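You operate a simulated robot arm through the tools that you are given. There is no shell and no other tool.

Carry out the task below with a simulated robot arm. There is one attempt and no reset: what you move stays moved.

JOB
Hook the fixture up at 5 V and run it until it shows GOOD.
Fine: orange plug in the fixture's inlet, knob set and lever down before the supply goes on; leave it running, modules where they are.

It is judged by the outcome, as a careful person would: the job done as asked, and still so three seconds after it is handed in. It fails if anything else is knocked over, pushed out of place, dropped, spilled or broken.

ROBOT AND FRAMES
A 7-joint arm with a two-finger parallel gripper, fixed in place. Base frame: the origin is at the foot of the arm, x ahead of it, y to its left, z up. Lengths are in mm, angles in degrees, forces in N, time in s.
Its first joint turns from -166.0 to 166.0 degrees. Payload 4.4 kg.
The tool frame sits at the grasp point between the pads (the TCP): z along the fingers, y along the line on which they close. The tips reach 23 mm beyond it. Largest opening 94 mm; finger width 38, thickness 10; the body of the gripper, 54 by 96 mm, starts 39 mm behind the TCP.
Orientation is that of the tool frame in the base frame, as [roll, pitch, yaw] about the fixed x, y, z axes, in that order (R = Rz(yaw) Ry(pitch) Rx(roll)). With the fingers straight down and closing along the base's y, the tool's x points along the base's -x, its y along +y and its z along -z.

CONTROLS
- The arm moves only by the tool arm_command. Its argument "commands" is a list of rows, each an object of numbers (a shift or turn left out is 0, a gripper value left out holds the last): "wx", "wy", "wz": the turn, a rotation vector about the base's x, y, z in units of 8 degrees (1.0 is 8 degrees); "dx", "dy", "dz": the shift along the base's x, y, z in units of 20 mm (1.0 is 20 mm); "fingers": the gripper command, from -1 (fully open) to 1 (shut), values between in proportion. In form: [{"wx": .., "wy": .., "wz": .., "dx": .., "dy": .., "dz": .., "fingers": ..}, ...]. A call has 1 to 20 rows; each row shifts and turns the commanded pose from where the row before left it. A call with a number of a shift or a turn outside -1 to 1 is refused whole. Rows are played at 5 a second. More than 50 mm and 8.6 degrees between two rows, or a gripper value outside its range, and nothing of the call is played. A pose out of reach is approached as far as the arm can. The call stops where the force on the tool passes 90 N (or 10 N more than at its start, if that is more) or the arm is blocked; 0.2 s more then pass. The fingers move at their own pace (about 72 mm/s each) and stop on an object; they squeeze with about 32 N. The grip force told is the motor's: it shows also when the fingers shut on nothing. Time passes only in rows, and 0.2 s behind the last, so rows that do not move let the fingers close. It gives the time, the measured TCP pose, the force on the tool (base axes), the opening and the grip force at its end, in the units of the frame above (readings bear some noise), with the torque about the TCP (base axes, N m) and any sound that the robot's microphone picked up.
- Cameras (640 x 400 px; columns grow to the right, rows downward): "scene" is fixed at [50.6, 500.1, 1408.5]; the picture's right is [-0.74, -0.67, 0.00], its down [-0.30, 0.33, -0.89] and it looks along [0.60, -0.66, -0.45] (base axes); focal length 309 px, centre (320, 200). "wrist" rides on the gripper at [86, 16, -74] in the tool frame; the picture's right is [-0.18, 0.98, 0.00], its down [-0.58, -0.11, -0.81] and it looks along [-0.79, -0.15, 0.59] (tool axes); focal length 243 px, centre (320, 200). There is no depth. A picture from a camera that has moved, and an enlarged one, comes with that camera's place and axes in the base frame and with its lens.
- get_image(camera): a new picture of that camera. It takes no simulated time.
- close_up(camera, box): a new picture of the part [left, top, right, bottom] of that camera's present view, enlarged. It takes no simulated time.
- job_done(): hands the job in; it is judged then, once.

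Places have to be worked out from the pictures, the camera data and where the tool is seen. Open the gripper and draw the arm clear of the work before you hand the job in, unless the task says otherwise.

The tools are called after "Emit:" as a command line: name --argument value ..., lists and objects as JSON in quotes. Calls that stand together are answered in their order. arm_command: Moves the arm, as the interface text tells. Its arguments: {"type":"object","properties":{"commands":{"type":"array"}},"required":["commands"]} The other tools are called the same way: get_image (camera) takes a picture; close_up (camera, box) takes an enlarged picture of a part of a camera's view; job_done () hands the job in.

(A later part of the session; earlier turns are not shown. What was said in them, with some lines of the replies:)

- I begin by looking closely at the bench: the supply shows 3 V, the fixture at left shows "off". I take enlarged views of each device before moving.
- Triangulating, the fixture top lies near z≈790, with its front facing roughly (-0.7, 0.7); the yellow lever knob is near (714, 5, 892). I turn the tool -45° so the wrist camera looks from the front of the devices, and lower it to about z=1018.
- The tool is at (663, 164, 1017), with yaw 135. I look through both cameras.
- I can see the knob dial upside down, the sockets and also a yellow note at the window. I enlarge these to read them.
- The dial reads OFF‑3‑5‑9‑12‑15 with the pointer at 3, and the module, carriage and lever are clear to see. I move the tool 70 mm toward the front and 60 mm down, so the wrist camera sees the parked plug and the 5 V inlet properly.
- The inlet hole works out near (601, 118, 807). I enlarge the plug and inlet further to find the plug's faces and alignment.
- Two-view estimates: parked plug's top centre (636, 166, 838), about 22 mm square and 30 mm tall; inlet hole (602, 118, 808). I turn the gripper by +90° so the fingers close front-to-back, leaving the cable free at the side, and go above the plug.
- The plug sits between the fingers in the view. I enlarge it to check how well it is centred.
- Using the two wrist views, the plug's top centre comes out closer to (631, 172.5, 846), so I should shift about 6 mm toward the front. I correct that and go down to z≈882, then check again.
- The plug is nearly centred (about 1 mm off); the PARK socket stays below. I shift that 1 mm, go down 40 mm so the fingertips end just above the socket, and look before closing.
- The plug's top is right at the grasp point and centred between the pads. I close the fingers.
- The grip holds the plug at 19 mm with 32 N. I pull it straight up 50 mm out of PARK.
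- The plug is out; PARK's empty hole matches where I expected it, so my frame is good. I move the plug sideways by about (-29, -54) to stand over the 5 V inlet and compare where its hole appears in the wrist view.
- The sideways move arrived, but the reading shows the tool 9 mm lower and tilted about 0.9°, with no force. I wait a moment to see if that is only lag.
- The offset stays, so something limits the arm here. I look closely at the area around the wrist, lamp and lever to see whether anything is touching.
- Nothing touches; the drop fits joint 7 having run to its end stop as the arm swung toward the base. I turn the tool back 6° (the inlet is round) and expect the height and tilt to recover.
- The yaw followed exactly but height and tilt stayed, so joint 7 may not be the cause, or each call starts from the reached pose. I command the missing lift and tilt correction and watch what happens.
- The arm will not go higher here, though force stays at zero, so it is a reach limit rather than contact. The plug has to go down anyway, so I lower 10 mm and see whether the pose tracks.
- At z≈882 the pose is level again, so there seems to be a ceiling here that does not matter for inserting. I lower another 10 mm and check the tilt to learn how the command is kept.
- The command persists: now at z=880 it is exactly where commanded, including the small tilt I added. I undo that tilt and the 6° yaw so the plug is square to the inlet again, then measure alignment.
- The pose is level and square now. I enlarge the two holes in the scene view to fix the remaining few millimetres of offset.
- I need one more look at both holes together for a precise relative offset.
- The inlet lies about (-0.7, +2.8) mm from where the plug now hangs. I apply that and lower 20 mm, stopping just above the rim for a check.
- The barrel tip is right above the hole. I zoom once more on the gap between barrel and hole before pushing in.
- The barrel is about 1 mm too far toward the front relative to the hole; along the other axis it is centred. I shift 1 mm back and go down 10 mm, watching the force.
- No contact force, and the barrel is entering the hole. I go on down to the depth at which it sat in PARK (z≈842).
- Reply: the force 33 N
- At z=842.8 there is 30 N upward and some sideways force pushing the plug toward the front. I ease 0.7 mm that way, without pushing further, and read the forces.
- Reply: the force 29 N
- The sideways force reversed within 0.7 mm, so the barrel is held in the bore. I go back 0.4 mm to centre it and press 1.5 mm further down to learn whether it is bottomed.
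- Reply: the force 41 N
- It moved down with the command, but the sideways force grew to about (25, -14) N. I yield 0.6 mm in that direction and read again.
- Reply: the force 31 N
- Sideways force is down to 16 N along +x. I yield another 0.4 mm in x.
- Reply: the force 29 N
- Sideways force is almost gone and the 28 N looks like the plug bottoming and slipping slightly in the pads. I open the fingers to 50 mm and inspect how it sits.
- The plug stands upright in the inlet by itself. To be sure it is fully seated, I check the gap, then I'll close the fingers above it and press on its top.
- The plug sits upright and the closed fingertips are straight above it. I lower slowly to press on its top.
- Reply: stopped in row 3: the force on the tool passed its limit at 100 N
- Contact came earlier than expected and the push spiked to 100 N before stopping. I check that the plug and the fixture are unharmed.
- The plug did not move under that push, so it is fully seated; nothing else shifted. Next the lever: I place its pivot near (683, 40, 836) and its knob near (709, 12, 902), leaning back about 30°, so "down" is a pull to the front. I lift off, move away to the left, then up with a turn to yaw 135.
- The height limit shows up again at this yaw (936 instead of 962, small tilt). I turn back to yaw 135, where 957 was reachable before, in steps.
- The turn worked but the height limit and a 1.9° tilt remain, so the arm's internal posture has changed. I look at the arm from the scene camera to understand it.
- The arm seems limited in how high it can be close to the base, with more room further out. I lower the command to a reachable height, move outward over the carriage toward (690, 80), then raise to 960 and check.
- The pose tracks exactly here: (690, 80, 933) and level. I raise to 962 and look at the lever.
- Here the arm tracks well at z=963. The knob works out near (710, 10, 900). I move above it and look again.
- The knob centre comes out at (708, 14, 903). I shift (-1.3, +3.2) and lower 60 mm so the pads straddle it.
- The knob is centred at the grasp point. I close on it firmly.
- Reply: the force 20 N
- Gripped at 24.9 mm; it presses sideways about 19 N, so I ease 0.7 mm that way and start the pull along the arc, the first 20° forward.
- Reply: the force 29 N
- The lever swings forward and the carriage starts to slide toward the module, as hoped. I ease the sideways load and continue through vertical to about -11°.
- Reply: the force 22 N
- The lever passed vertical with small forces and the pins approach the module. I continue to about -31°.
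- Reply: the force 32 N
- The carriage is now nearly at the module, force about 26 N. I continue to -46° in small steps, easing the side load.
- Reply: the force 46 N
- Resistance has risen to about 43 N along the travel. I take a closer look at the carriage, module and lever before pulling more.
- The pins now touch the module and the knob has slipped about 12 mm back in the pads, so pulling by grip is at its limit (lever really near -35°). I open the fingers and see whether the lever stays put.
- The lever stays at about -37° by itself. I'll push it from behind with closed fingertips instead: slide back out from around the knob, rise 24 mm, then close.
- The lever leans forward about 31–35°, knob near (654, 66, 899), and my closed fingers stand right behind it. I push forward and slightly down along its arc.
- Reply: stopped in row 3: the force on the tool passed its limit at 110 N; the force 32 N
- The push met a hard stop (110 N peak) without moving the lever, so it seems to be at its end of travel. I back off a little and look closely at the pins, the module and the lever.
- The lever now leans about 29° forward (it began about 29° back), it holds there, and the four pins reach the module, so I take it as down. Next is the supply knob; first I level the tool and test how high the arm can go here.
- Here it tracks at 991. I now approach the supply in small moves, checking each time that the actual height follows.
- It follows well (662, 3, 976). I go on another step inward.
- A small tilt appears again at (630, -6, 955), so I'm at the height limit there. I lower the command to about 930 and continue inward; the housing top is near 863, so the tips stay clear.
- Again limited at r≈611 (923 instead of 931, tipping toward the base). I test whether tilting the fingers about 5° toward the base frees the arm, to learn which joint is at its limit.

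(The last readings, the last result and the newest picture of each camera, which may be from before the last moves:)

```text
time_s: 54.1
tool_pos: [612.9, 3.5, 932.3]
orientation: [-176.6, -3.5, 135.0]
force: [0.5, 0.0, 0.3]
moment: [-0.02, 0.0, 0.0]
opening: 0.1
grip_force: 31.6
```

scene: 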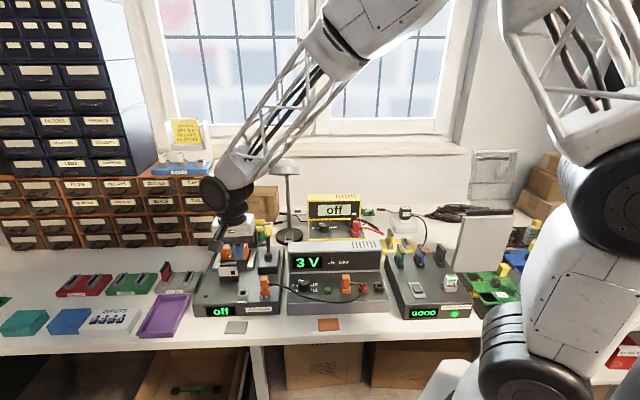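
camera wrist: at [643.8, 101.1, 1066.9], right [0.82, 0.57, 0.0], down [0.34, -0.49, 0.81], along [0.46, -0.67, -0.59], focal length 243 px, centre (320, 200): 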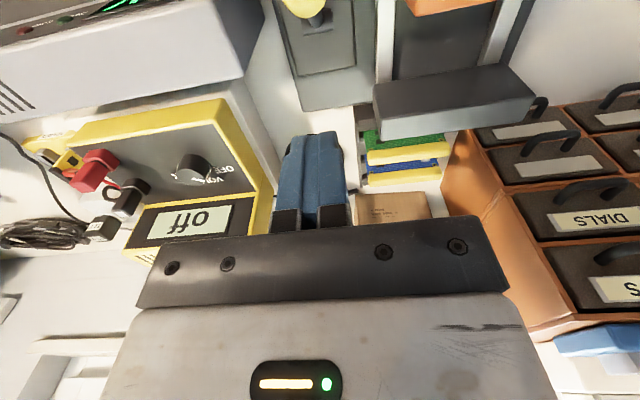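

With a 5° tilt toward the base the arm reaches the commanded place exactly, so it's the wrist-flex joint that limits; tilting frees it. I look at the supply panel from here.

Emit:
get_image --camera "wrist"

Emit:
close_up --camera "wrist" --box '[0, 0, 320, 200]'

Emit:
close_up --camera "scene" --box '[270, 230, 400, 320]'

```text
taken
camera wrist: at [568.3, 77.6, 1012.2], right [0.82, 0.57, -0.07], down [0.4, -0.49, 0.78], along [0.41, -0.66, -0.63], focal length 243 px, centre (320, 200)
```

wrist: 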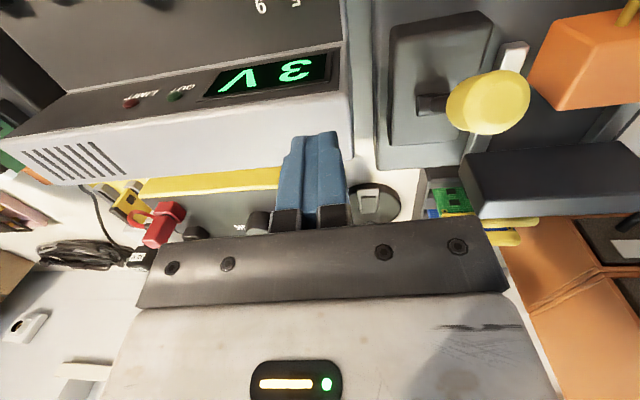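

```text
2.00 times, centred on (160, 100) of wrist
camera zoom: at [568.3, 77.6, 1012.2], right [0.82, 0.57, -0.07], down [0.4, -0.49, 0.78], along [0.41, -0.66, -0.63], focal length 485 px, centre (640, 400)
```

zoom: 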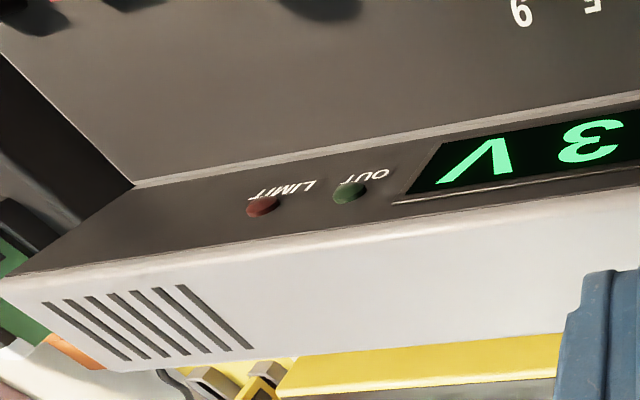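

```text
4.44 times, centred on (335, 275) of scene
camera zoom: at [50.6, 500.1, 1408.5], right [-0.74, -0.67, 0.0], down [-0.3, 0.33, -0.89], along [0.6, -0.66, -0.45], focal length 1375 px, centre (253, -133)
```

zoom: 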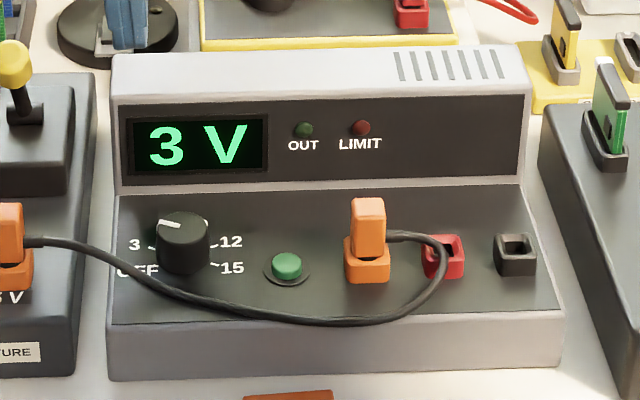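

The cable lies across the front-left of the dial, so I'll choose finger directions that avoid it. I move in front of the housing toward the dial with more tilt (12° in total) to get a good look down at the panel.

Emit:
arm_command --commands '[{"dx": -0.5, "dy": 0.25, "dz": -0.3, "wy": 0.3}, {"dx": -0.5, "dy": 0.25, "dz": -0.3, "wy": 0.3}, {"dx": -0.6, "dy": 0.3, "dz": -0.3, "wy": 0.3}, {"dx": -0.55, "dy": 0.25, "dz": -0.35}, {}]'

Emit:
get_image --camera "wrist"

Emit:
close_up --camera "wrist" --box '[120, 0, 400, 150]'

```text
time_s: 55.3
tool_pos: [568.1, 26.0, 906.5]
orientation: [-171.4, -8.5, 134.4]
force: [-0.1, 0.1, -1.2]
moment: [0.0, 0.03, -0.01]
opening: 0.0
grip_force: 31.5
```

```text
taken
camera wrist: at [535.3, 98.5, 991.0], right [0.81, 0.57, -0.17], down [0.5, -0.49, 0.72], along [0.32, -0.67, -0.67], focal length 243 px, centre (320, 200)
```

wrist: 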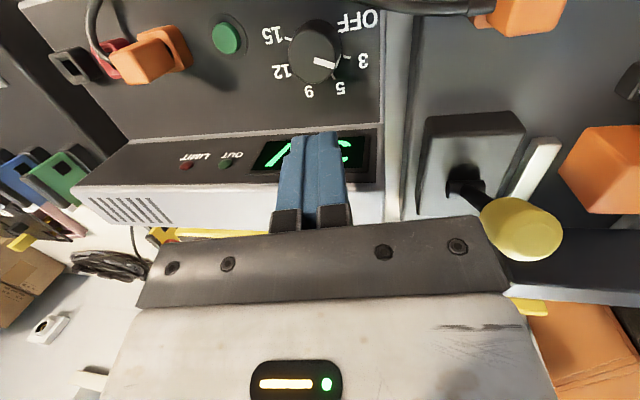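

```text
2.29 times, centred on (260, 75) of wrist
camera zoom: at [535.3, 98.5, 991.0], right [0.81, 0.57, -0.17], down [0.5, -0.49, 0.72], along [0.32, -0.67, -0.67], focal length 555 px, centre (457, 486)
```

zoom: 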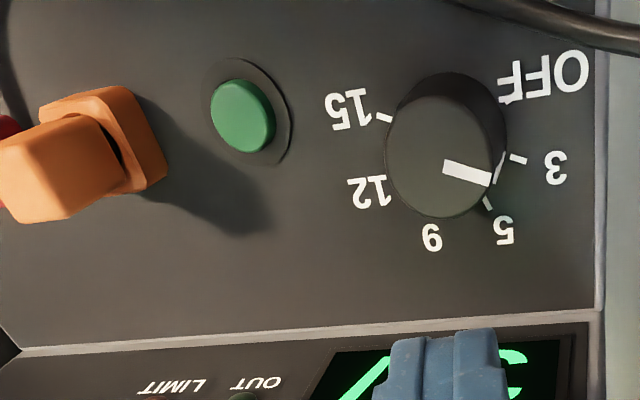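

Very clear now: the panel is level (z≈791), knob axis at about (536, 34.5), top ≈812, diameter ≈32 mm, pointer on "3"; "5" is 45° clockwise. I open the fingers to 50 mm, yaw to ~120° so they miss the cable, reduce the tilt and come above the knob.

Emit:
arm_command --commands '[{"dx": -0.4, "dy": 0.1, "dz": -0.575, "wz": -0.45, "wy": -0.19, "fingers": -0.06}, {"dx": -0.4, "dy": 0.1, "dz": -0.575, "wz": -0.45, "wy": -0.19}, {"dx": -0.4, "dy": 0.1, "dz": -0.575, "wz": -0.45, "wy": -0.19}, {"dx": -0.4, "dy": 0.1, "dz": -0.575, "wz": -0.45, "wy": -0.19}, {}, {}]'

Emit:
get_image --camera "wrist"

```text
time_s: 56.7
tool_pos: [536.3, 32.0, 859.5]
orientation: [-176.1, -4.9, 120.4]
force: [-0.4, -0.3, -0.4]
moment: [-0.02, -0.04, -0.02]
opening: 49.8
grip_force: 0.1
```

```text
taken
camera wrist: at [514.0, 113.1, 939.9], right [0.93, 0.35, -0.08], down [0.28, -0.59, 0.76], along [0.21, -0.73, -0.65], focal length 243 px, centre (320, 200)
```

wrist: 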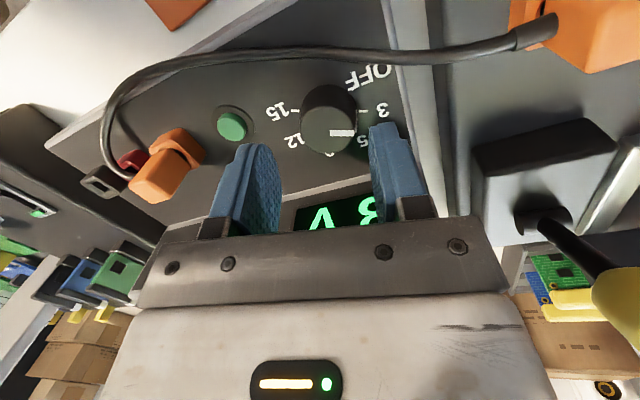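

The arm tracks here with about 6° of tilt. I zoom on the dial to refine the knob's axis and see where the cable runs.

Emit:
close_up --camera "wrist" --box '[210, 40, 450, 190]'

```text
2.67 times, centred on (330, 115) of wrist
camera zoom: at [514.0, 113.1, 939.9], right [0.93, 0.35, -0.08], down [0.28, -0.59, 0.76], along [0.21, -0.73, -0.65], focal length 647 px, centre (293, 427)
```

zoom: 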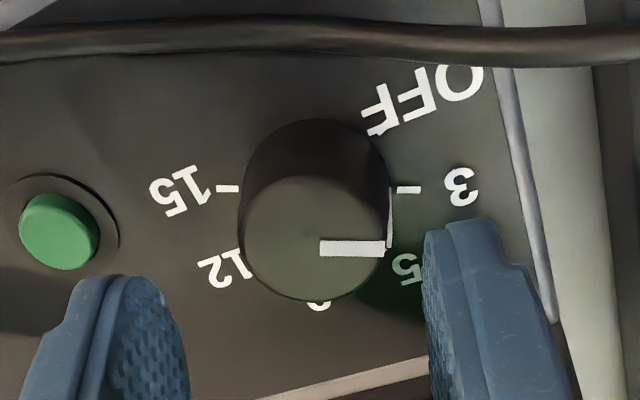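

Triangulating from both views: panel z≈796, knob axis (536, 36), top ≈816, and the cable passes about 33 mm from the axis. I turn to yaw 130 and lower 24 mm so the pads begin to straddle the knob.

Emit:
arm_command --commands '[{"wz": 0.6, "dy": 0.05}, {"wz": 0.6, "dy": 0.045}, {"dz": -0.6, "fingers": 0.0}, {"dz": -0.6}, {}]'

Emit:
get_image --camera "wrist"

Emit:
close_up --camera "wrist" --box '[210, 60, 450, 210]'

Emit:
close_up --camera "scene" --box '[270, 230, 360, 310]'

```text
time_s: 57.9
tool_pos: [536.6, 34.9, 837.8]
orientation: [-176.3, -4.8, 130.2]
force: [-0.8, -0.3, 0.6]
moment: [0.03, 0.01, -0.02]
opening: 47.1
grip_force: 0.1
```

```text
taken
camera wrist: at [501.2, 110.3, 918.1], right [0.86, 0.5, -0.08], down [0.37, -0.53, 0.76], along [0.34, -0.69, -0.64], focal length 243 px, centre (320, 200)
```

wrist: 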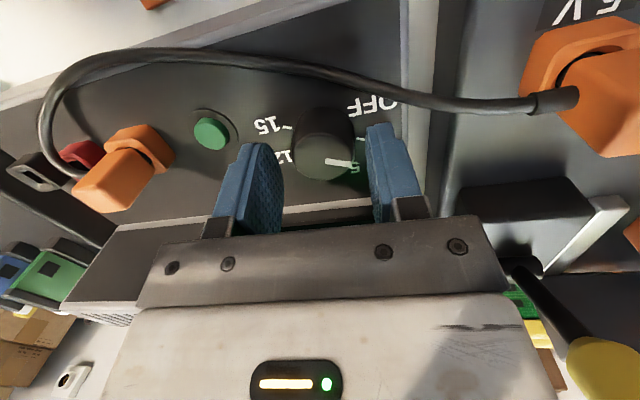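

```text
2.67 times, centred on (330, 135) of wrist
camera zoom: at [501.2, 110.3, 918.1], right [0.86, 0.5, -0.08], down [0.37, -0.53, 0.76], along [0.34, -0.69, -0.64], focal length 647 px, centre (293, 373)
```

zoom: 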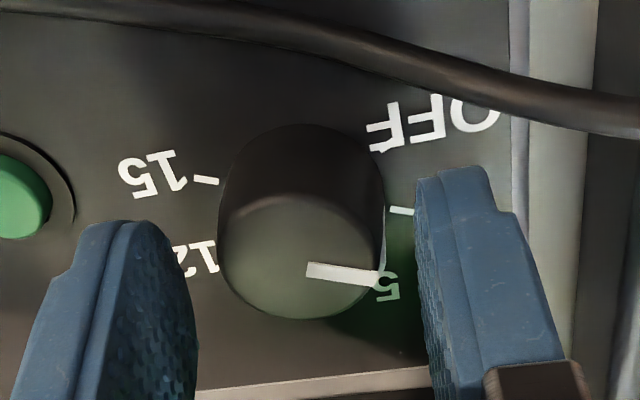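

```text
5.00 times, centred on (315, 270) of scene
camera zoom: at [50.6, 500.1, 1408.5], right [-0.74, -0.67, 0.0], down [-0.3, 0.33, -0.89], along [0.6, -0.66, -0.45], focal length 1547 px, centre (345, -150)
```

zoom: 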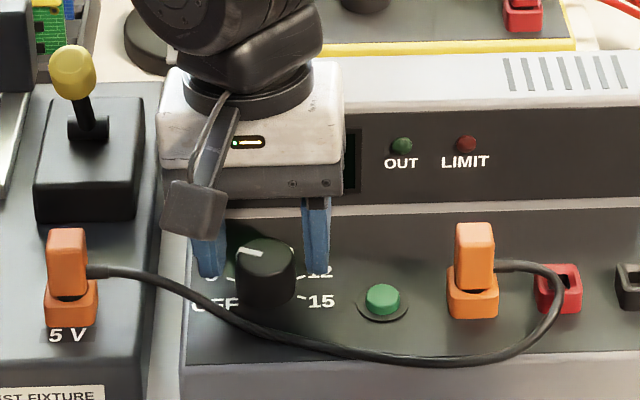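

Well aligned: the grasp point is within about 1 mm of the knob's axis. I try to take out most of the remaining tilt here and see whether the arm allows it.

Emit:
arm_command --commands '[{"wx": -0.08, "wy": -0.3}, {"wx": -0.08, "wy": -0.3}, {}, {}]'

```text
time_s: 58.9
tool_pos: [536.1, 33.6, 836.4]
orientation: [-179.1, -0.7, 130.3]
force: [-0.1, 0.7, 0.1]
moment: [0.0, 0.02, -0.03]
opening: 47.2
grip_force: 0.1
```

The arm now allows a level tool. I lower 14 mm so the pads cover the knob, with the tips about 5 mm above the panel, then check.

Emit:
arm_command --commands '[{"wy": -0.14, "dz": -0.35}, {"dz": -0.37}, {}, {}]'

Emit:
close_up --camera "wrist" --box '[200, 80, 440, 230]'

Emit:
close_up --camera "scene" --box '[280, 250, 340, 300]'

```text
time_s: 59.9
tool_pos: [536.7, 32.5, 822.1]
orientation: [-179.9, -0.1, 130.3]
force: [-1.5, -0.2, 1.3]
moment: [-0.02, -0.01, -0.02]
opening: 46.9
grip_force: 0.1
```

```text
2.67 times, centred on (320, 155) of wrist
camera zoom: at [493.3, 111.8, 897.8], right [0.87, 0.5, 0.0], down [0.29, -0.51, 0.81], along [0.4, -0.7, -0.59], focal length 647 px, centre (320, 320)
```

zoom: 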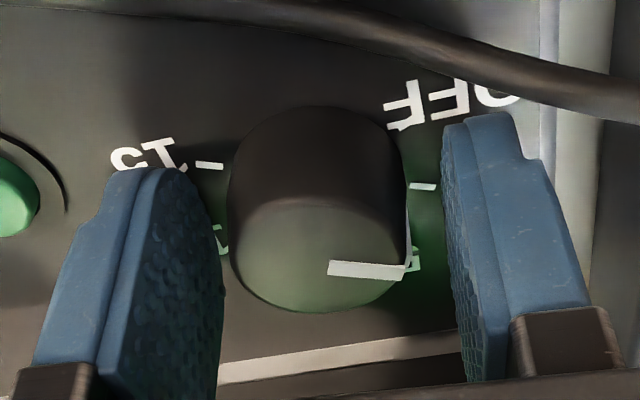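

```text
8.00 times, centred on (310, 275) of scene
camera zoom: at [50.6, 500.1, 1408.5], right [-0.74, -0.67, 0.0], down [-0.3, 0.33, -0.89], along [0.6, -0.66, -0.45], focal length 2475 px, centre (400, -400)
```

zoom: 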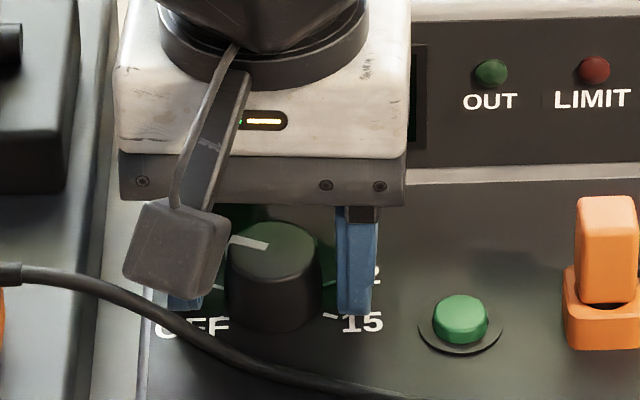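

Level and centred on the knob, tips clear of the panel. I nudge 0.8 mm in y and close on it.

Emit:
arm_command --commands '[{"dy": -0.04}, {"fingers": 1}, {}, {}]'

Emit:
close_up --camera "scene" --box '[270, 230, 400, 320]'

```text
time_s: 60.9
tool_pos: [537.4, 33.4, 821.9]
orientation: [-179.9, 0.0, 130.2]
force: [5.3, 5.6, -5.8]
moment: [0.13, -0.17, -0.02]
opening: 33.1
grip_force: 44.7
```

```text
4.44 times, centred on (335, 275) of scene
camera zoom: at [50.6, 500.1, 1408.5], right [-0.74, -0.67, 0.0], down [-0.3, 0.33, -0.89], along [0.6, -0.66, -0.45], focal length 1375 px, centre (253, -133)
```

zoom: 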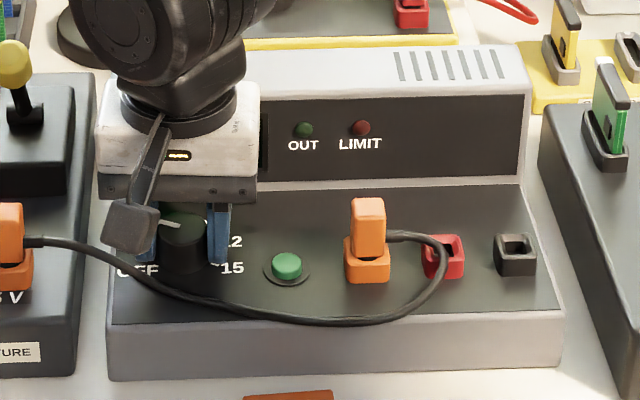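

Firm grip at 33 mm. I turn the knob clockwise, first half of the 45°.

Emit:
arm_command --commands '[{"wz": -0.56}, {"wz": -0.56}, {"wz": -0.56}, {"wz": -0.56}, {"wz": -0.56}, {}]'

Emit:
close_up --camera "scene" --box '[270, 230, 360, 310]'

Emit:
close_up --camera "wrist" --box '[200, 80, 440, 230]'

```text
time_s: 62.3
tool_pos: [536.4, 32.1, 821.2]
orientation: [-179.9, 0.0, 107.9]
force: [-15.9, -5.4, 16.3]
moment: [-0.19, 0.34, 0.03]
opening: 33.0
grip_force: 45.5
```

```text
5.00 times, centred on (315, 270) of scene
camera zoom: at [50.6, 500.1, 1408.5], right [-0.74, -0.67, 0.0], down [-0.3, 0.33, -0.89], along [0.6, -0.66, -0.45], focal length 1547 px, centre (345, -150)
```

zoom: 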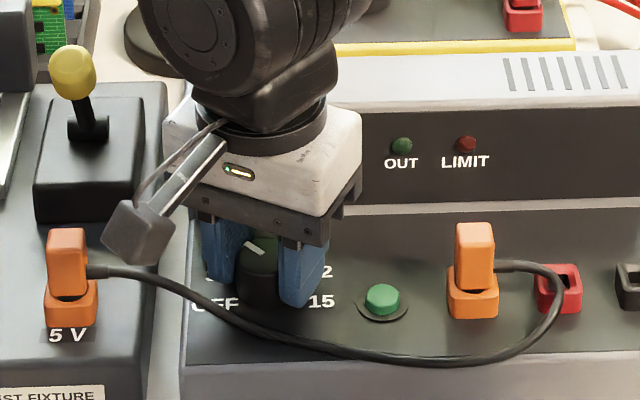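

```text
2.67 times, centred on (320, 155) of wrist
camera zoom: at [525.6, 121.7, 897.6], right [0.99, 0.13, 0.0], down [0.08, -0.59, 0.81], along [0.1, -0.8, -0.59], focal length 647 px, centre (320, 320)
```

zoom: 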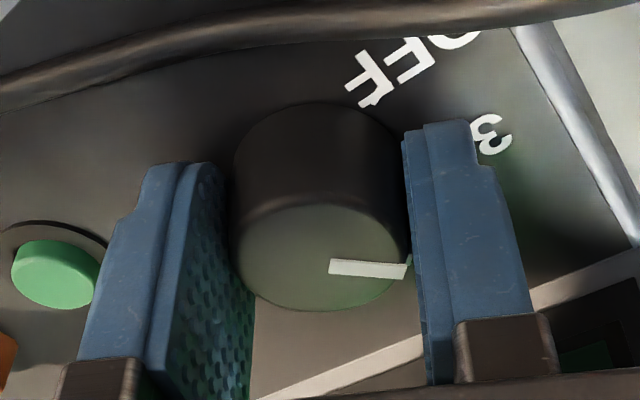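

The knob turns with the gripper (22° so far, forces small). I complete the remaining 22.6°.

Emit:
arm_command --commands '[{"wz": -0.565, "dx": -0.01}, {"wz": -0.565, "dx": -0.01}, {"wz": -0.565}, {"wz": -0.565}, {"wz": -0.565}, {}]'

Emit:
close_up --camera "scene" --box '[270, 230, 360, 310]'

Emit:
get_image --camera "wrist"

```text
time_s: 63.7
tool_pos: [535.4, 33.5, 821.7]
orientation: [-179.8, 0.0, 85.3]
force: [-16.8, -41.5, 11.6]
moment: [-0.95, 0.37, 0.01]
opening: 33.5
grip_force: 44.7
```

```text
5.00 times, centred on (315, 270) of scene
camera zoom: at [50.6, 500.1, 1408.5], right [-0.74, -0.67, 0.0], down [-0.3, 0.33, -0.89], along [0.6, -0.66, -0.45], focal length 1547 px, centre (345, -150)
```

zoom: 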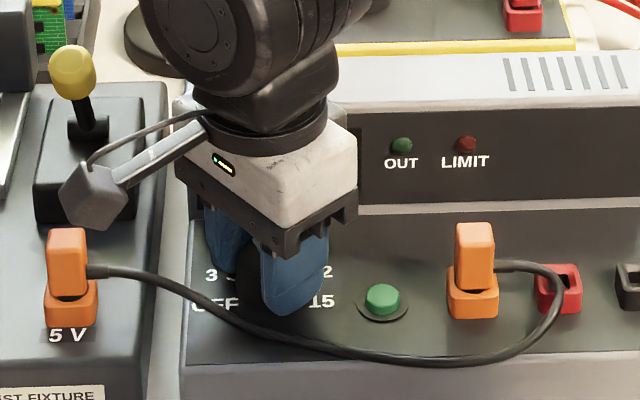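

```text
taken
camera wrist: at [559.5, 119.3, 897.6], right [0.96, -0.26, 0.0], down [-0.15, -0.57, 0.81], along [-0.21, -0.78, -0.59], focal length 243 px, centre (320, 200)
```

wrist: 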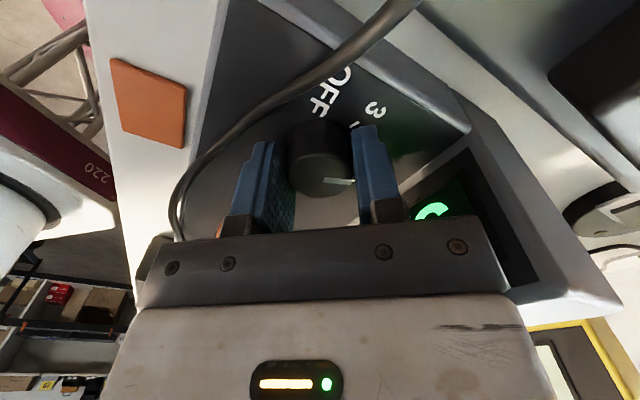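

Turned to yaw 85. Part of the display is visible; I zoom in to read the digit.

Emit:
close_up --camera "wrist" --box '[370, 150, 530, 270]'

Emit:
close_up --camera "wrist" --box '[260, 60, 420, 220]'

```text
3.33 times, centred on (450, 210) of wrist
camera zoom: at [559.5, 119.3, 897.6], right [0.96, -0.26, 0.0], down [-0.15, -0.57, 0.81], along [-0.21, -0.78, -0.59], focal length 809 px, centre (-113, 167)
```

zoom: 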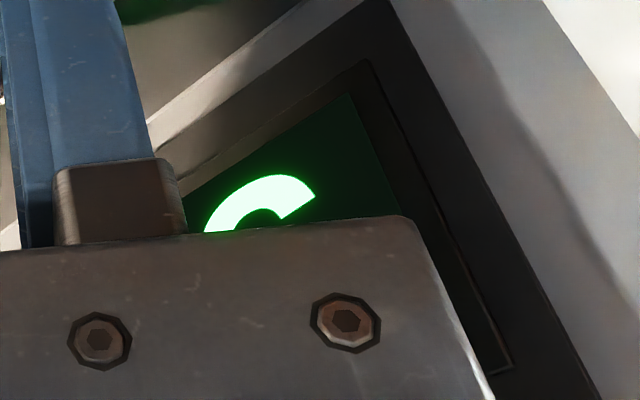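

```text
2.50 times, centred on (340, 140) of wrist
camera zoom: at [559.5, 119.3, 897.6], right [0.96, -0.26, 0.0], down [-0.15, -0.57, 0.81], along [-0.21, -0.78, -0.59], focal length 606 px, centre (270, 350)
```

zoom: 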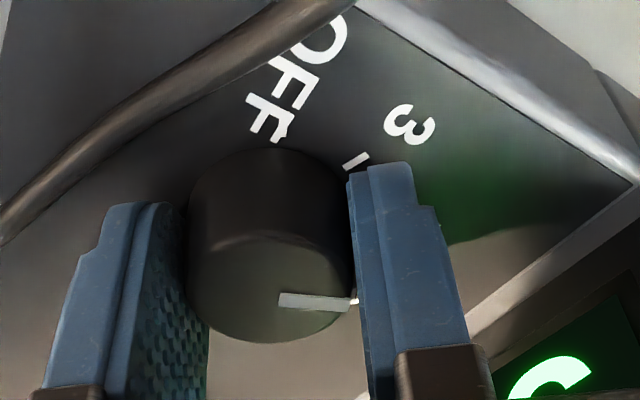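

The digit is hidden. I open the fingers, lift off 28 mm and move aside to read the display.

Emit:
arm_command --commands '[{"fingers": 0.0}, {}, {"dz": 0.5}, {"dz": 0.5, "wy": 0.3}, {"dz": 0.4, "wy": 0.3}, {}]'

Emit:
get_image --camera "scene"

Emit:
close_up --camera "wrist" --box '[200, 60, 520, 240]'

```text
time_s: 65.1
tool_pos: [536.7, 32.9, 848.5]
orientation: [-175.1, 0.4, 85.3]
force: [-0.9, -1.2, 0.3]
moment: [0.0, 0.0, 0.03]
opening: 46.9
grip_force: 0.1
```

```text
taken
```

scene: 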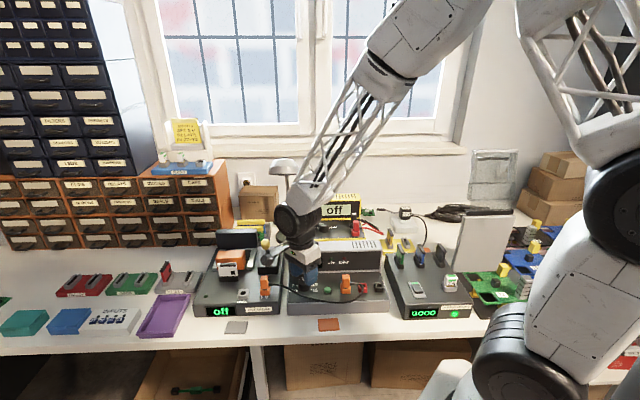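

```text
2.00 times, centred on (360, 150) of wrist
camera zoom: at [565.9, 119.5, 923.4], right [0.96, -0.26, -0.08], down [-0.09, -0.57, 0.82], along [-0.26, -0.78, -0.57], focal length 485 px, centre (240, 300)
```

zoom: 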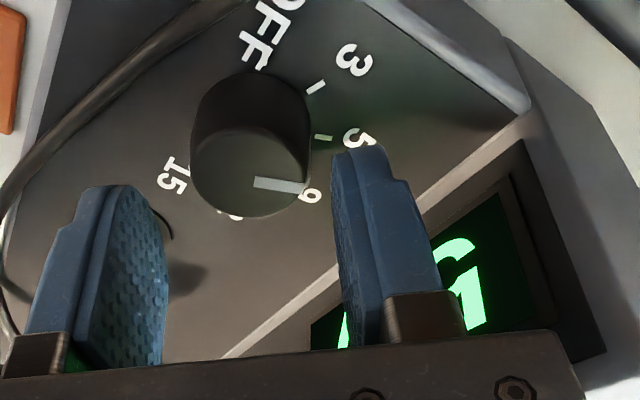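

The pointer measures about -19°, which fits the "5" tick, and the digit looks like a 5. I close the fingers and move with a bit more tilt to a spot above the green button (about (479, -1, 798)); from there the display should be readable.

Emit:
arm_command --commands '[{"fingers": 1, "wy": 0.16}, {"dx": -0.75, "dy": -0.42, "wy": 0.16}, {"dx": -0.75, "dy": -0.42, "wy": 0.16}, {"dx": -0.75, "dy": -0.42, "wy": 0.16}, {"dx": -0.75, "dy": -0.42}, {}, {}]'

Emit:
close_up --camera "scene" --box '[270, 220, 400, 320]'

Emit:
get_image --camera "wrist"

```text
time_s: 66.7
tool_pos: [470.7, 0.6, 834.3]
orientation: [-168.3, 0.9, 85.5]
force: [-0.2, 0.0, -0.6]
moment: [0.02, -0.01, 0.01]
opening: 0.2
grip_force: 32.2
```

```text
4.00 times, centred on (335, 270) of scene
camera zoom: at [50.6, 500.1, 1408.5], right [-0.74, -0.67, 0.0], down [-0.3, 0.33, -0.89], along [0.6, -0.66, -0.45], focal length 1238 px, centre (260, -80)
```

zoom: 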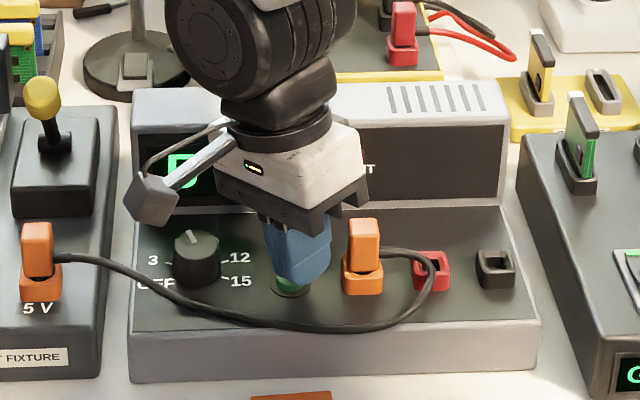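

```text
taken
camera wrist: at [508.4, 86.0, 903.9], right [0.94, -0.26, -0.2], down [0.01, -0.57, 0.82], along [-0.33, -0.78, -0.54], focal length 243 px, centre (320, 200)
```

wrist: 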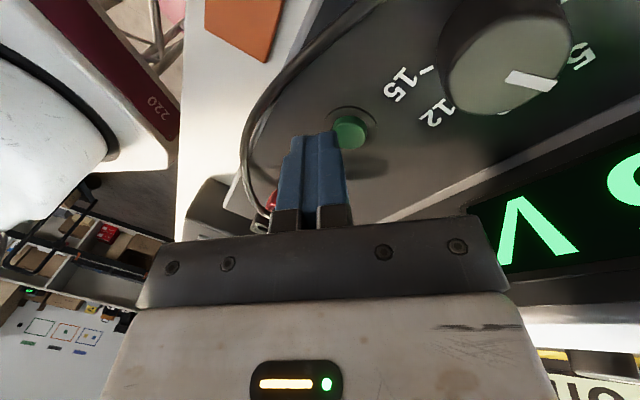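

The arm is again at its flex limit (z 834 vs 848 commanded), still clear of the button. I add 5° of tilt to free it, and zoom on the display digit.

Emit:
arm_command --commands '[{"wy": 0.3}, {"wy": 0.3}, {}]'

Emit:
close_up --camera "scene" --box '[290, 240, 340, 290]'

Emit:
get_image --camera "wrist"

```text
time_s: 67.5
tool_pos: [477.3, 0.5, 848.0]
orientation: [-165.1, 1.2, 85.5]
force: [0.5, -0.2, 0.2]
moment: [0.01, -0.01, 0.01]
opening: 0.0
grip_force: 31.7
```

```text
8.00 times, centred on (315, 265) of scene
camera zoom: at [50.6, 500.1, 1408.5], right [-0.74, -0.67, 0.0], down [-0.3, 0.33, -0.89], along [0.6, -0.66, -0.45], focal length 2475 px, centre (360, -320)
```

zoom: 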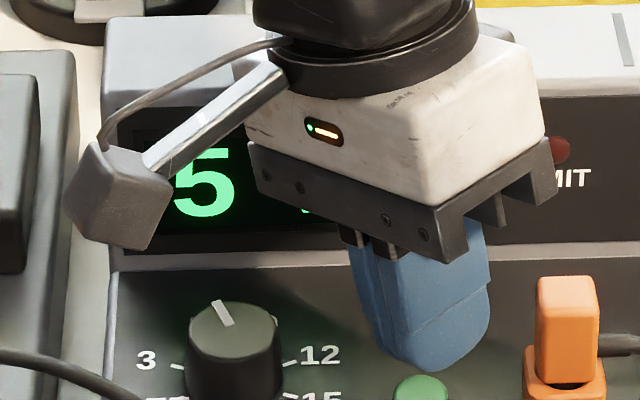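

```text
taken
camera wrist: at [517.8, 86.4, 915.6], right [0.93, -0.26, -0.25], down [0.06, -0.57, 0.82], along [-0.36, -0.78, -0.52], focal length 243 px, centre (320, 200)
```

wrist: 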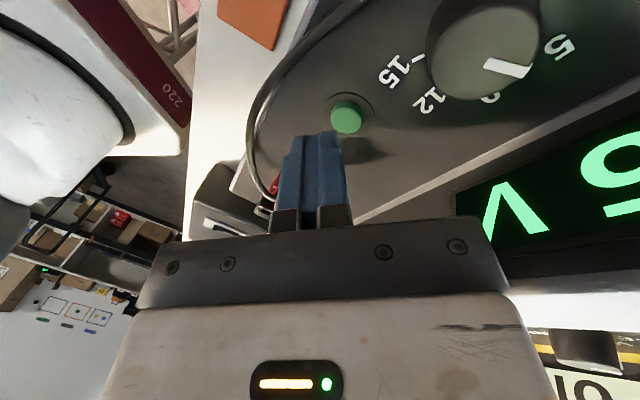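

The display now reads "5 V". Before switching on I check the lever, carriage and plug once more from the scene camera.

Emit:
close_up --camera "scene" --box '[205, 225, 285, 275]'

Emit:
close_up --camera "scene" --box '[190, 225, 300, 325]'

```text
8.00 times, centred on (245, 250) of scene
camera zoom: at [50.6, 500.1, 1408.5], right [-0.74, -0.67, 0.0], down [-0.3, 0.33, -0.89], along [0.6, -0.66, -0.45], focal length 2475 px, centre (920, -200)
```

zoom: 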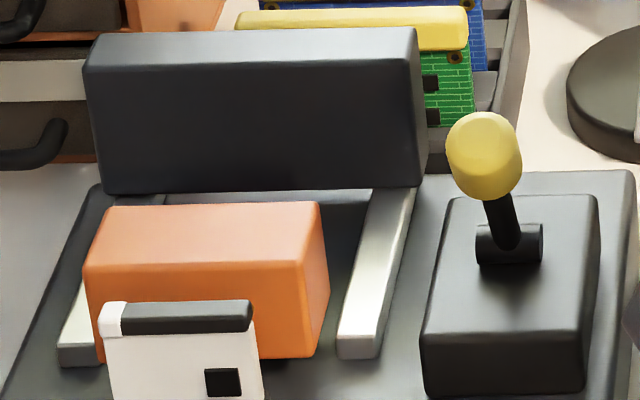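

```text
4.00 times, centred on (245, 275) of scene
camera zoom: at [50.6, 500.1, 1408.5], right [-0.74, -0.67, 0.0], down [-0.3, 0.33, -0.89], along [0.6, -0.66, -0.45], focal length 1238 px, centre (620, -100)
```

zoom: 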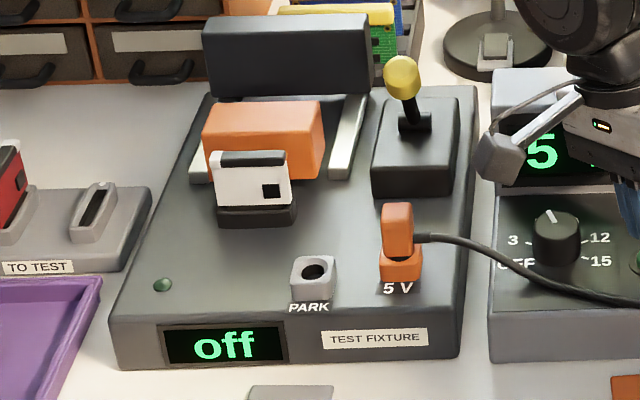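

Everything is set: plug in the 5 V inlet, knob at 5 V, lever down with the carriage at the end of its rails. The button top is at about (479, 0, 798.5), and my fingertip edge is right above it, so I lower 22 mm to just above it.

Emit:
arm_command --commands '[{"dx": -0.05, "dy": -0.06, "dz": -0.4}, {"dz": -0.4}, {"dz": -0.3}, {}]'

Emit:
close_up --camera "scene" --box '[310, 265, 360, 305]'

Emit:
close_up --camera "wrist" --box '[260, 80, 420, 200]'

```text
time_s: 68.5
tool_pos: [476.2, -2.0, 826.2]
orientation: [-165.3, 1.3, 85.5]
force: [-0.3, -0.2, 0.1]
moment: [0.03, -0.01, 0.03]
opening: 0.1
grip_force: 32.4
```

```text
10.00 times, centred on (335, 285) of scene
camera zoom: at [50.6, 500.1, 1408.5], right [-0.74, -0.67, 0.0], down [-0.3, 0.33, -0.89], along [0.6, -0.66, -0.45], focal length 3094 px, centre (170, -650)
```

zoom: 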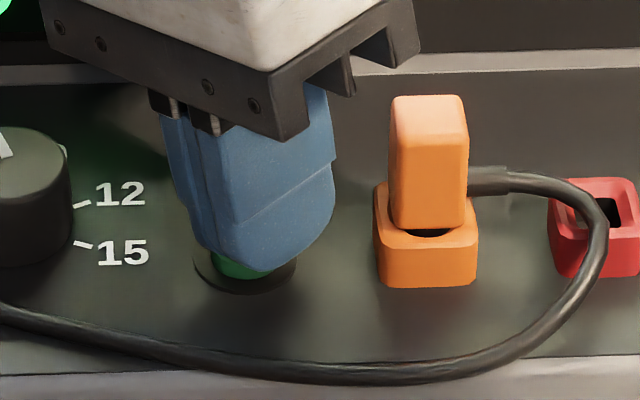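

```text
3.33 times, centred on (340, 140) of wrist
camera zoom: at [517.1, 85.0, 895.3], right [0.93, -0.26, -0.25], down [0.05, -0.57, 0.82], along [-0.36, -0.78, -0.52], focal length 809 px, centre (253, 400)
```

zoom: 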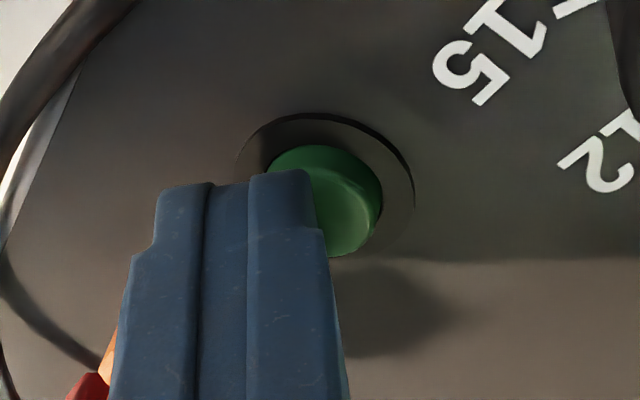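

The fingertip edge is about 1.5 mm short of the button's centre; I shift 3 mm in x and lower 4 mm, reading the force.

Emit:
arm_command --commands '[{"dx": 0.15}, {"dz": -0.1}, {"dz": -0.1}, {}]'

Emit:
close_up --camera "scene" --box '[180, 225, 400, 325]'

```text
time_s: 69.5
tool_pos: [478.6, -1.1, 823.1]
orientation: [-165.3, 1.2, 85.6]
force: [1.6, 0.6, 2.3]
moment: [0.05, -0.01, 0.01]
opening: 0.0
grip_force: 32.2
heard: click
```

```text
2.91 times, centred on (290, 275) of scene
camera zoom: at [50.6, 500.1, 1408.5], right [-0.74, -0.67, 0.0], down [-0.3, 0.33, -0.89], along [0.6, -0.66, -0.45], focal length 900 px, centre (407, -18)
```

zoom: 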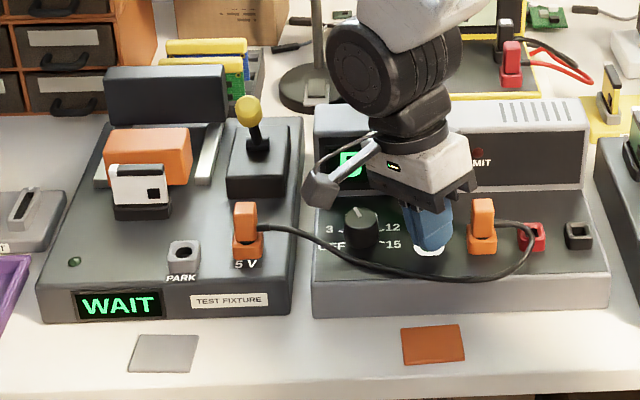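

A click was heard and the fixture shows "WAIT": the supply is on. I lift straight off the button and let time pass.

Emit:
arm_command --commands '[{"dz": 0.3}, {"dz": 0.5}, {"dz": 0.4}, {}, {}, {}]'

Emit:
close_up --camera "scene" --box '[180, 225, 400, 325]'

```text
time_s: 70.9
tool_pos: [478.4, -1.0, 847.4]
orientation: [-165.2, 1.1, 85.6]
force: [0.5, -0.2, 0.1]
moment: [0.0, 0.0, 0.0]
opening: 0.3
grip_force: 32.2
```

```text
2.91 times, centred on (290, 275) of scene
camera zoom: at [50.6, 500.1, 1408.5], right [-0.74, -0.67, 0.0], down [-0.3, 0.33, -0.89], along [0.6, -0.66, -0.45], focal length 900 px, centre (407, -18)
```

zoom: 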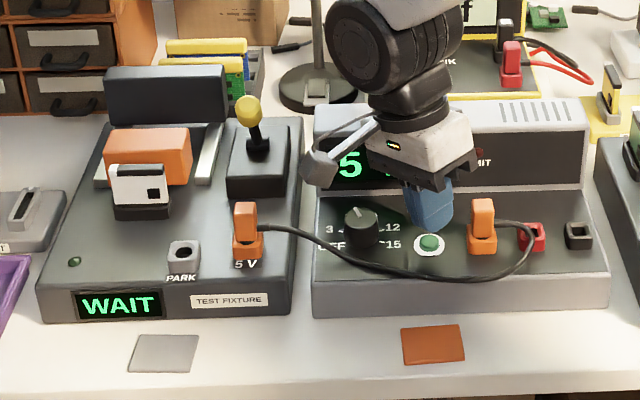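

The fixture shows WAIT and the button's ring is lit. I wait about 4 s with the arm still.

Emit:
arm_command --commands '[{}, {}, {}, {}, {}, {}, {}, {}, {}, {}, {}, {}, {}, {}, {}, {}, {}, {}, {}, {}]'

Emit:
close_up --camera "scene" --box '[180, 225, 400, 325]'

```text
time_s: 75.1
tool_pos: [478.1, -1.3, 848.0]
orientation: [-165.2, 1.2, 85.5]
force: [1.0, 0.0, -0.5]
moment: [0.0, -0.01, 0.01]
opening: 0.2
grip_force: 32.1
```

```text
2.91 times, centred on (290, 275) of scene
camera zoom: at [50.6, 500.1, 1408.5], right [-0.74, -0.67, 0.0], down [-0.3, 0.33, -0.89], along [0.6, -0.66, -0.45], focal length 900 px, centre (407, -18)
```

zoom: 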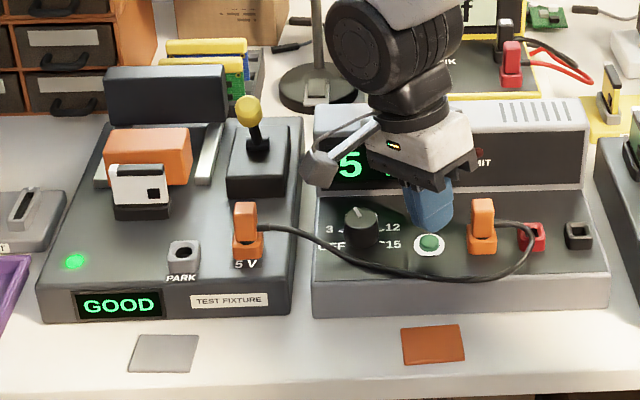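

It shows GOOD with the green light on. Now I withdraw: up and outward along the way I came, clear of the knob and the housing.

Emit:
arm_command --commands '[{"dx": 0.3, "dy": 0.1, "dz": 0.5}, {"dx": 0.8, "dy": 0.25, "dz": 0.6}, {"dx": 0.9, "dy": 0.27, "dz": 0.6}, {"dx": 0.9, "dy": 0.27, "dz": 0.6}, {"dx": 0.9, "dy": 0.27, "dz": 0.6}, {"dx": 0.7, "dy": 0.2, "dz": 0.0}, {}]'

```text
time_s: 76.7
tool_pos: [568.9, 25.1, 904.9]
orientation: [-165.2, 1.2, 85.5]
force: [0.2, 0.0, 0.0]
moment: [0.0, 0.0, 0.0]
opening: 0.0
grip_force: 32.0
```

The arm tracks: (569, 25, 905). I continue outward and up, taking out the tilt as I go.

Emit:
arm_command --commands '[{"dx": 0.75, "dy": -0.35, "dz": 0.45}, {"dx": 0.75, "dy": -0.35, "dz": 0.45, "wy": -0.2}, {"dx": 0.75, "dy": -0.35, "dz": 0.5, "wy": -0.2}, {"dx": 0.8, "dy": -0.1, "dz": 0.8, "wy": -0.3}, {"dx": 0.8, "dy": 0.0, "dz": 0.8, "wy": -0.3}, {"dx": 0.7, "dz": 0.9, "wy": -0.4}, {"dz": 0.9, "wy": -0.45}, {}]'

```text
time_s: 78.5
tool_pos: [659.4, 2.9, 995.1]
orientation: [-179.4, -0.1, 85.3]
force: [1.0, -0.2, 0.9]
moment: [0.01, 0.01, -0.02]
opening: 0.0
grip_force: 31.9
```

Clear of the devices at z=995. I rise further, move to the left over open space and open the gripper.

Emit:
arm_command --commands '[{"dx": 0.5, "dy": 0.6, "dz": 0.8}, {"dx": 0.5, "dy": 0.8, "dz": 0.8}, {"dx": 0.3, "dy": 0.9, "dz": 0.8}, {"dy": 0.9, "dz": 0.8, "wz": 0.8}, {"dy": 0.9, "dz": 0.6, "wz": 0.8}, {"dy": 0.9, "dz": 0.6, "wz": 0.8}, {"dy": 0.9, "dz": 0.6, "wz": 0.8}, {"dy": 0.9, "dz": 0.6, "wz": 0.8}, {"dy": 0.9, "wz": 0.8}, {"dy": 0.9, "wz": 0.8, "fingers": -1}, {}, {}]'

Emit:
get_image --camera "scene"

Emit:
close_up --camera "scene" --box '[180, 210, 400, 330]'

```text
time_s: 81.3
tool_pos: [694.2, 168.7, 1050.2]
orientation: [-175.2, -2.3, 129.5]
force: [-0.1, -0.2, 0.1]
moment: [0.01, -0.01, 0.01]
opening: 93.9
grip_force: 0.1
stopped in row 12: the arm was blocked; the commanded pose is now the measured one
```

```text
taken
```

scene: 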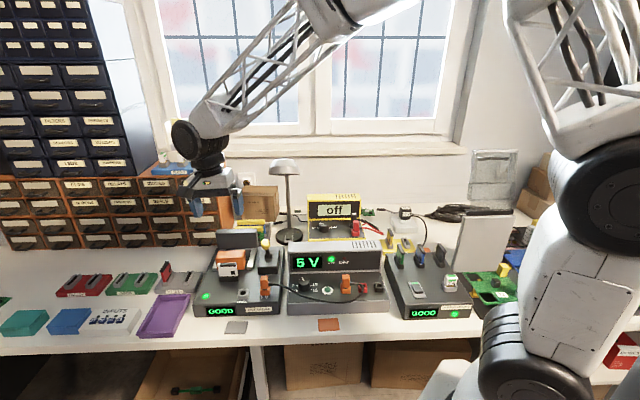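

```text
2.91 times, centred on (290, 270) of scene
camera zoom: at [50.6, 500.1, 1408.5], right [-0.74, -0.67, 0.0], down [-0.3, 0.33, -0.89], along [0.6, -0.66, -0.45], focal length 900 px, centre (407, -4)
```

zoom: 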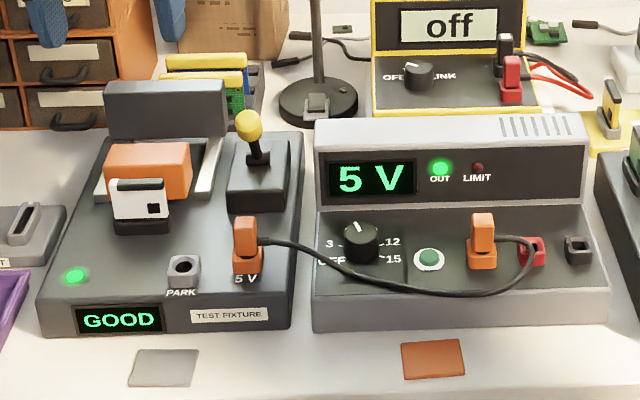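

Everything shows as it should: 5 V, OUT lit, GOOD. The last move ended with "arm blocked" at (694, 169, 1050) with no force, so I check that the gripper isn't touching the drawers.

Emit:
close_up --camera "scene" --box '[130, 100, 290, 240]'

Emit:
get_image --camera "wrist"

```text
2.86 times, centred on (210, 170) of scene
camera zoom: at [50.6, 500.1, 1408.5], right [-0.74, -0.67, 0.0], down [-0.3, 0.33, -0.89], along [0.6, -0.66, -0.45], focal length 884 px, centre (634, 286)
```

zoom: 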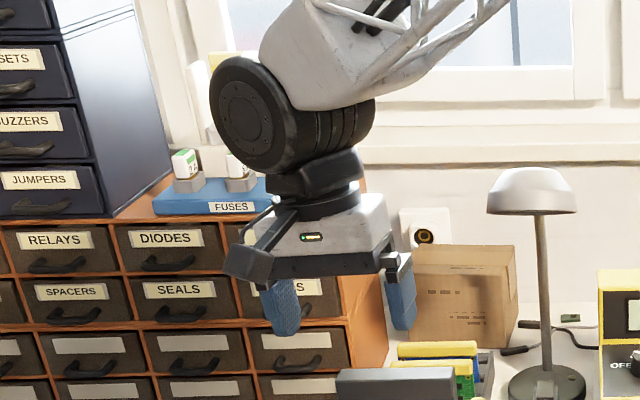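

```text
taken
camera wrist: at [658.8, 249.6, 1127.1], right [0.87, 0.48, -0.09], down [0.36, -0.5, 0.79], along [0.34, -0.72, -0.61], focal length 243 px, centre (320, 200)
```

wrist: 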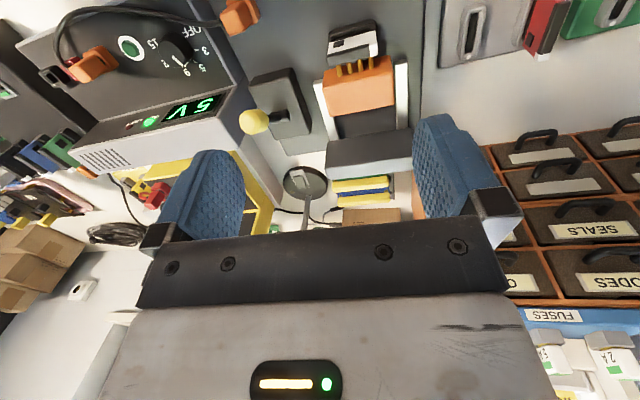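

The gripper hangs free over the fixture; the stop came from a pose beyond the arm's reach. I check the job card and fuse box behind the wrist to be certain nothing was brushed.

Emit:
close_up --camera "scene" --box '[145, 100, 225, 180]'

Emit:
close_up --camera "wrist" --box '[480, 260, 640, 400]'

```text
5.00 times, centred on (185, 140) of scene
camera zoom: at [50.6, 500.1, 1408.5], right [-0.74, -0.67, 0.0], down [-0.3, 0.33, -0.89], along [0.6, -0.66, -0.45], focal length 1547 px, centre (995, 500)
```

zoom: 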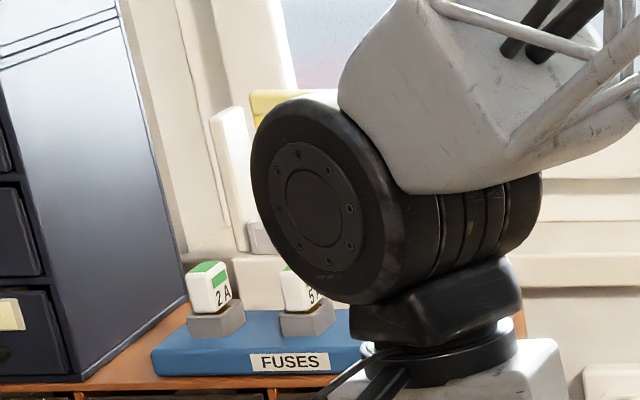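

```text
2.86 times, centred on (560, 330) of wrist
camera zoom: at [658.8, 249.6, 1127.1], right [0.87, 0.48, -0.09], down [0.36, -0.5, 0.79], along [0.34, -0.72, -0.61], focal length 693 px, centre (-366, -171)
```

zoom: 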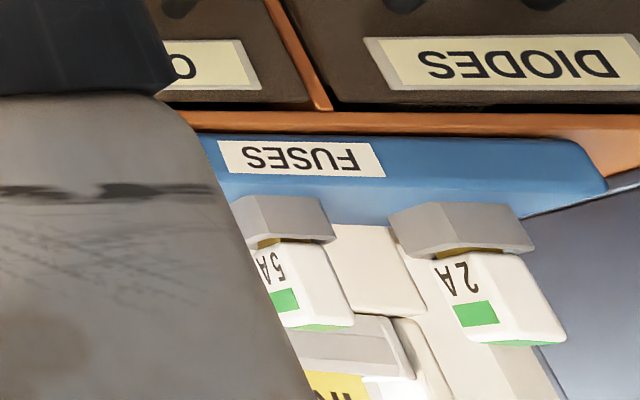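

Card and fuses are exactly where they were. I back away 30 mm along the way I came for extra room, then take a last look at the bench.

Emit:
arm_command --commands '[{"dy": -0.75, "dz": -0.2}, {"dy": -0.75, "dz": -0.2}, {}, {}]'

Emit:
get_image --camera "scene"

Emit:
close_up --camera "scene" --box '[180, 210, 400, 330]'

```text
time_s: 82.3
tool_pos: [694.0, 140.8, 1046.0]
orientation: [-175.6, -2.2, 129.6]
force: [-0.4, 0.1, 0.4]
moment: [-0.05, 0.02, -0.01]
opening: 94.2
grip_force: 0.1
```

```text
taken
```

scene: 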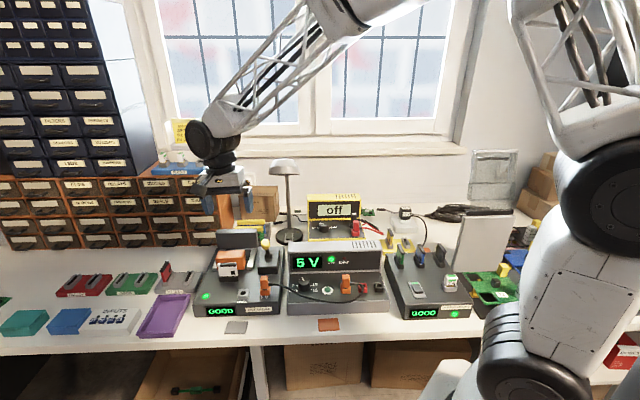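

```text
2.91 times, centred on (290, 270) of scene
camera zoom: at [50.6, 500.1, 1408.5], right [-0.74, -0.67, 0.0], down [-0.3, 0.33, -0.89], along [0.6, -0.66, -0.45], focal length 900 px, centre (407, -4)
```

zoom: 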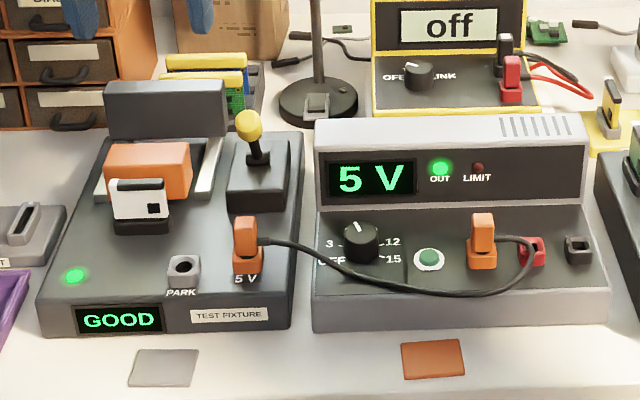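

The fixture shows GOOD with its green light on. The supply runs at 5 V with OUT lit and LIMIT dark, the plug is in the inlet, the lever is down and the modules have not been moved. The arm is clear with the gripper open, so I hand the job in.

Emit:
job_done

```text
The job is handed in.
```

The fixture is running at 5 V and shows GOOD, with its green light on. I handed the job in with it still running.

- **Order:** I moved the orange plug from PARK to the 5 V inlet, pulled the lever down and set the knob to 5. The supply went on last, with one press of its green button.
- **Result:** the fixture showed WAIT first, then GOOD within about five seconds. When I handed in, the supply read 5 V with OUT lit and LIMIT dark.
- **Force while seating:** pressing the plug home and testing the lever each briefly peaked at 100–110 N before the arm stopped. Neither the plug nor the lever moved, and I saw no damage.
- **Arm stop at the end:** while withdrawing, the arm was reported blocked near the drawers, with no force on the tool. It looked like a reach limit. The job card and fuses behind the wrist were where they had been, and I backed off 30 mm.

The modules were not moved, and nothing else looked shifted in the last picture. The arm is clear of the work with the gripper open.
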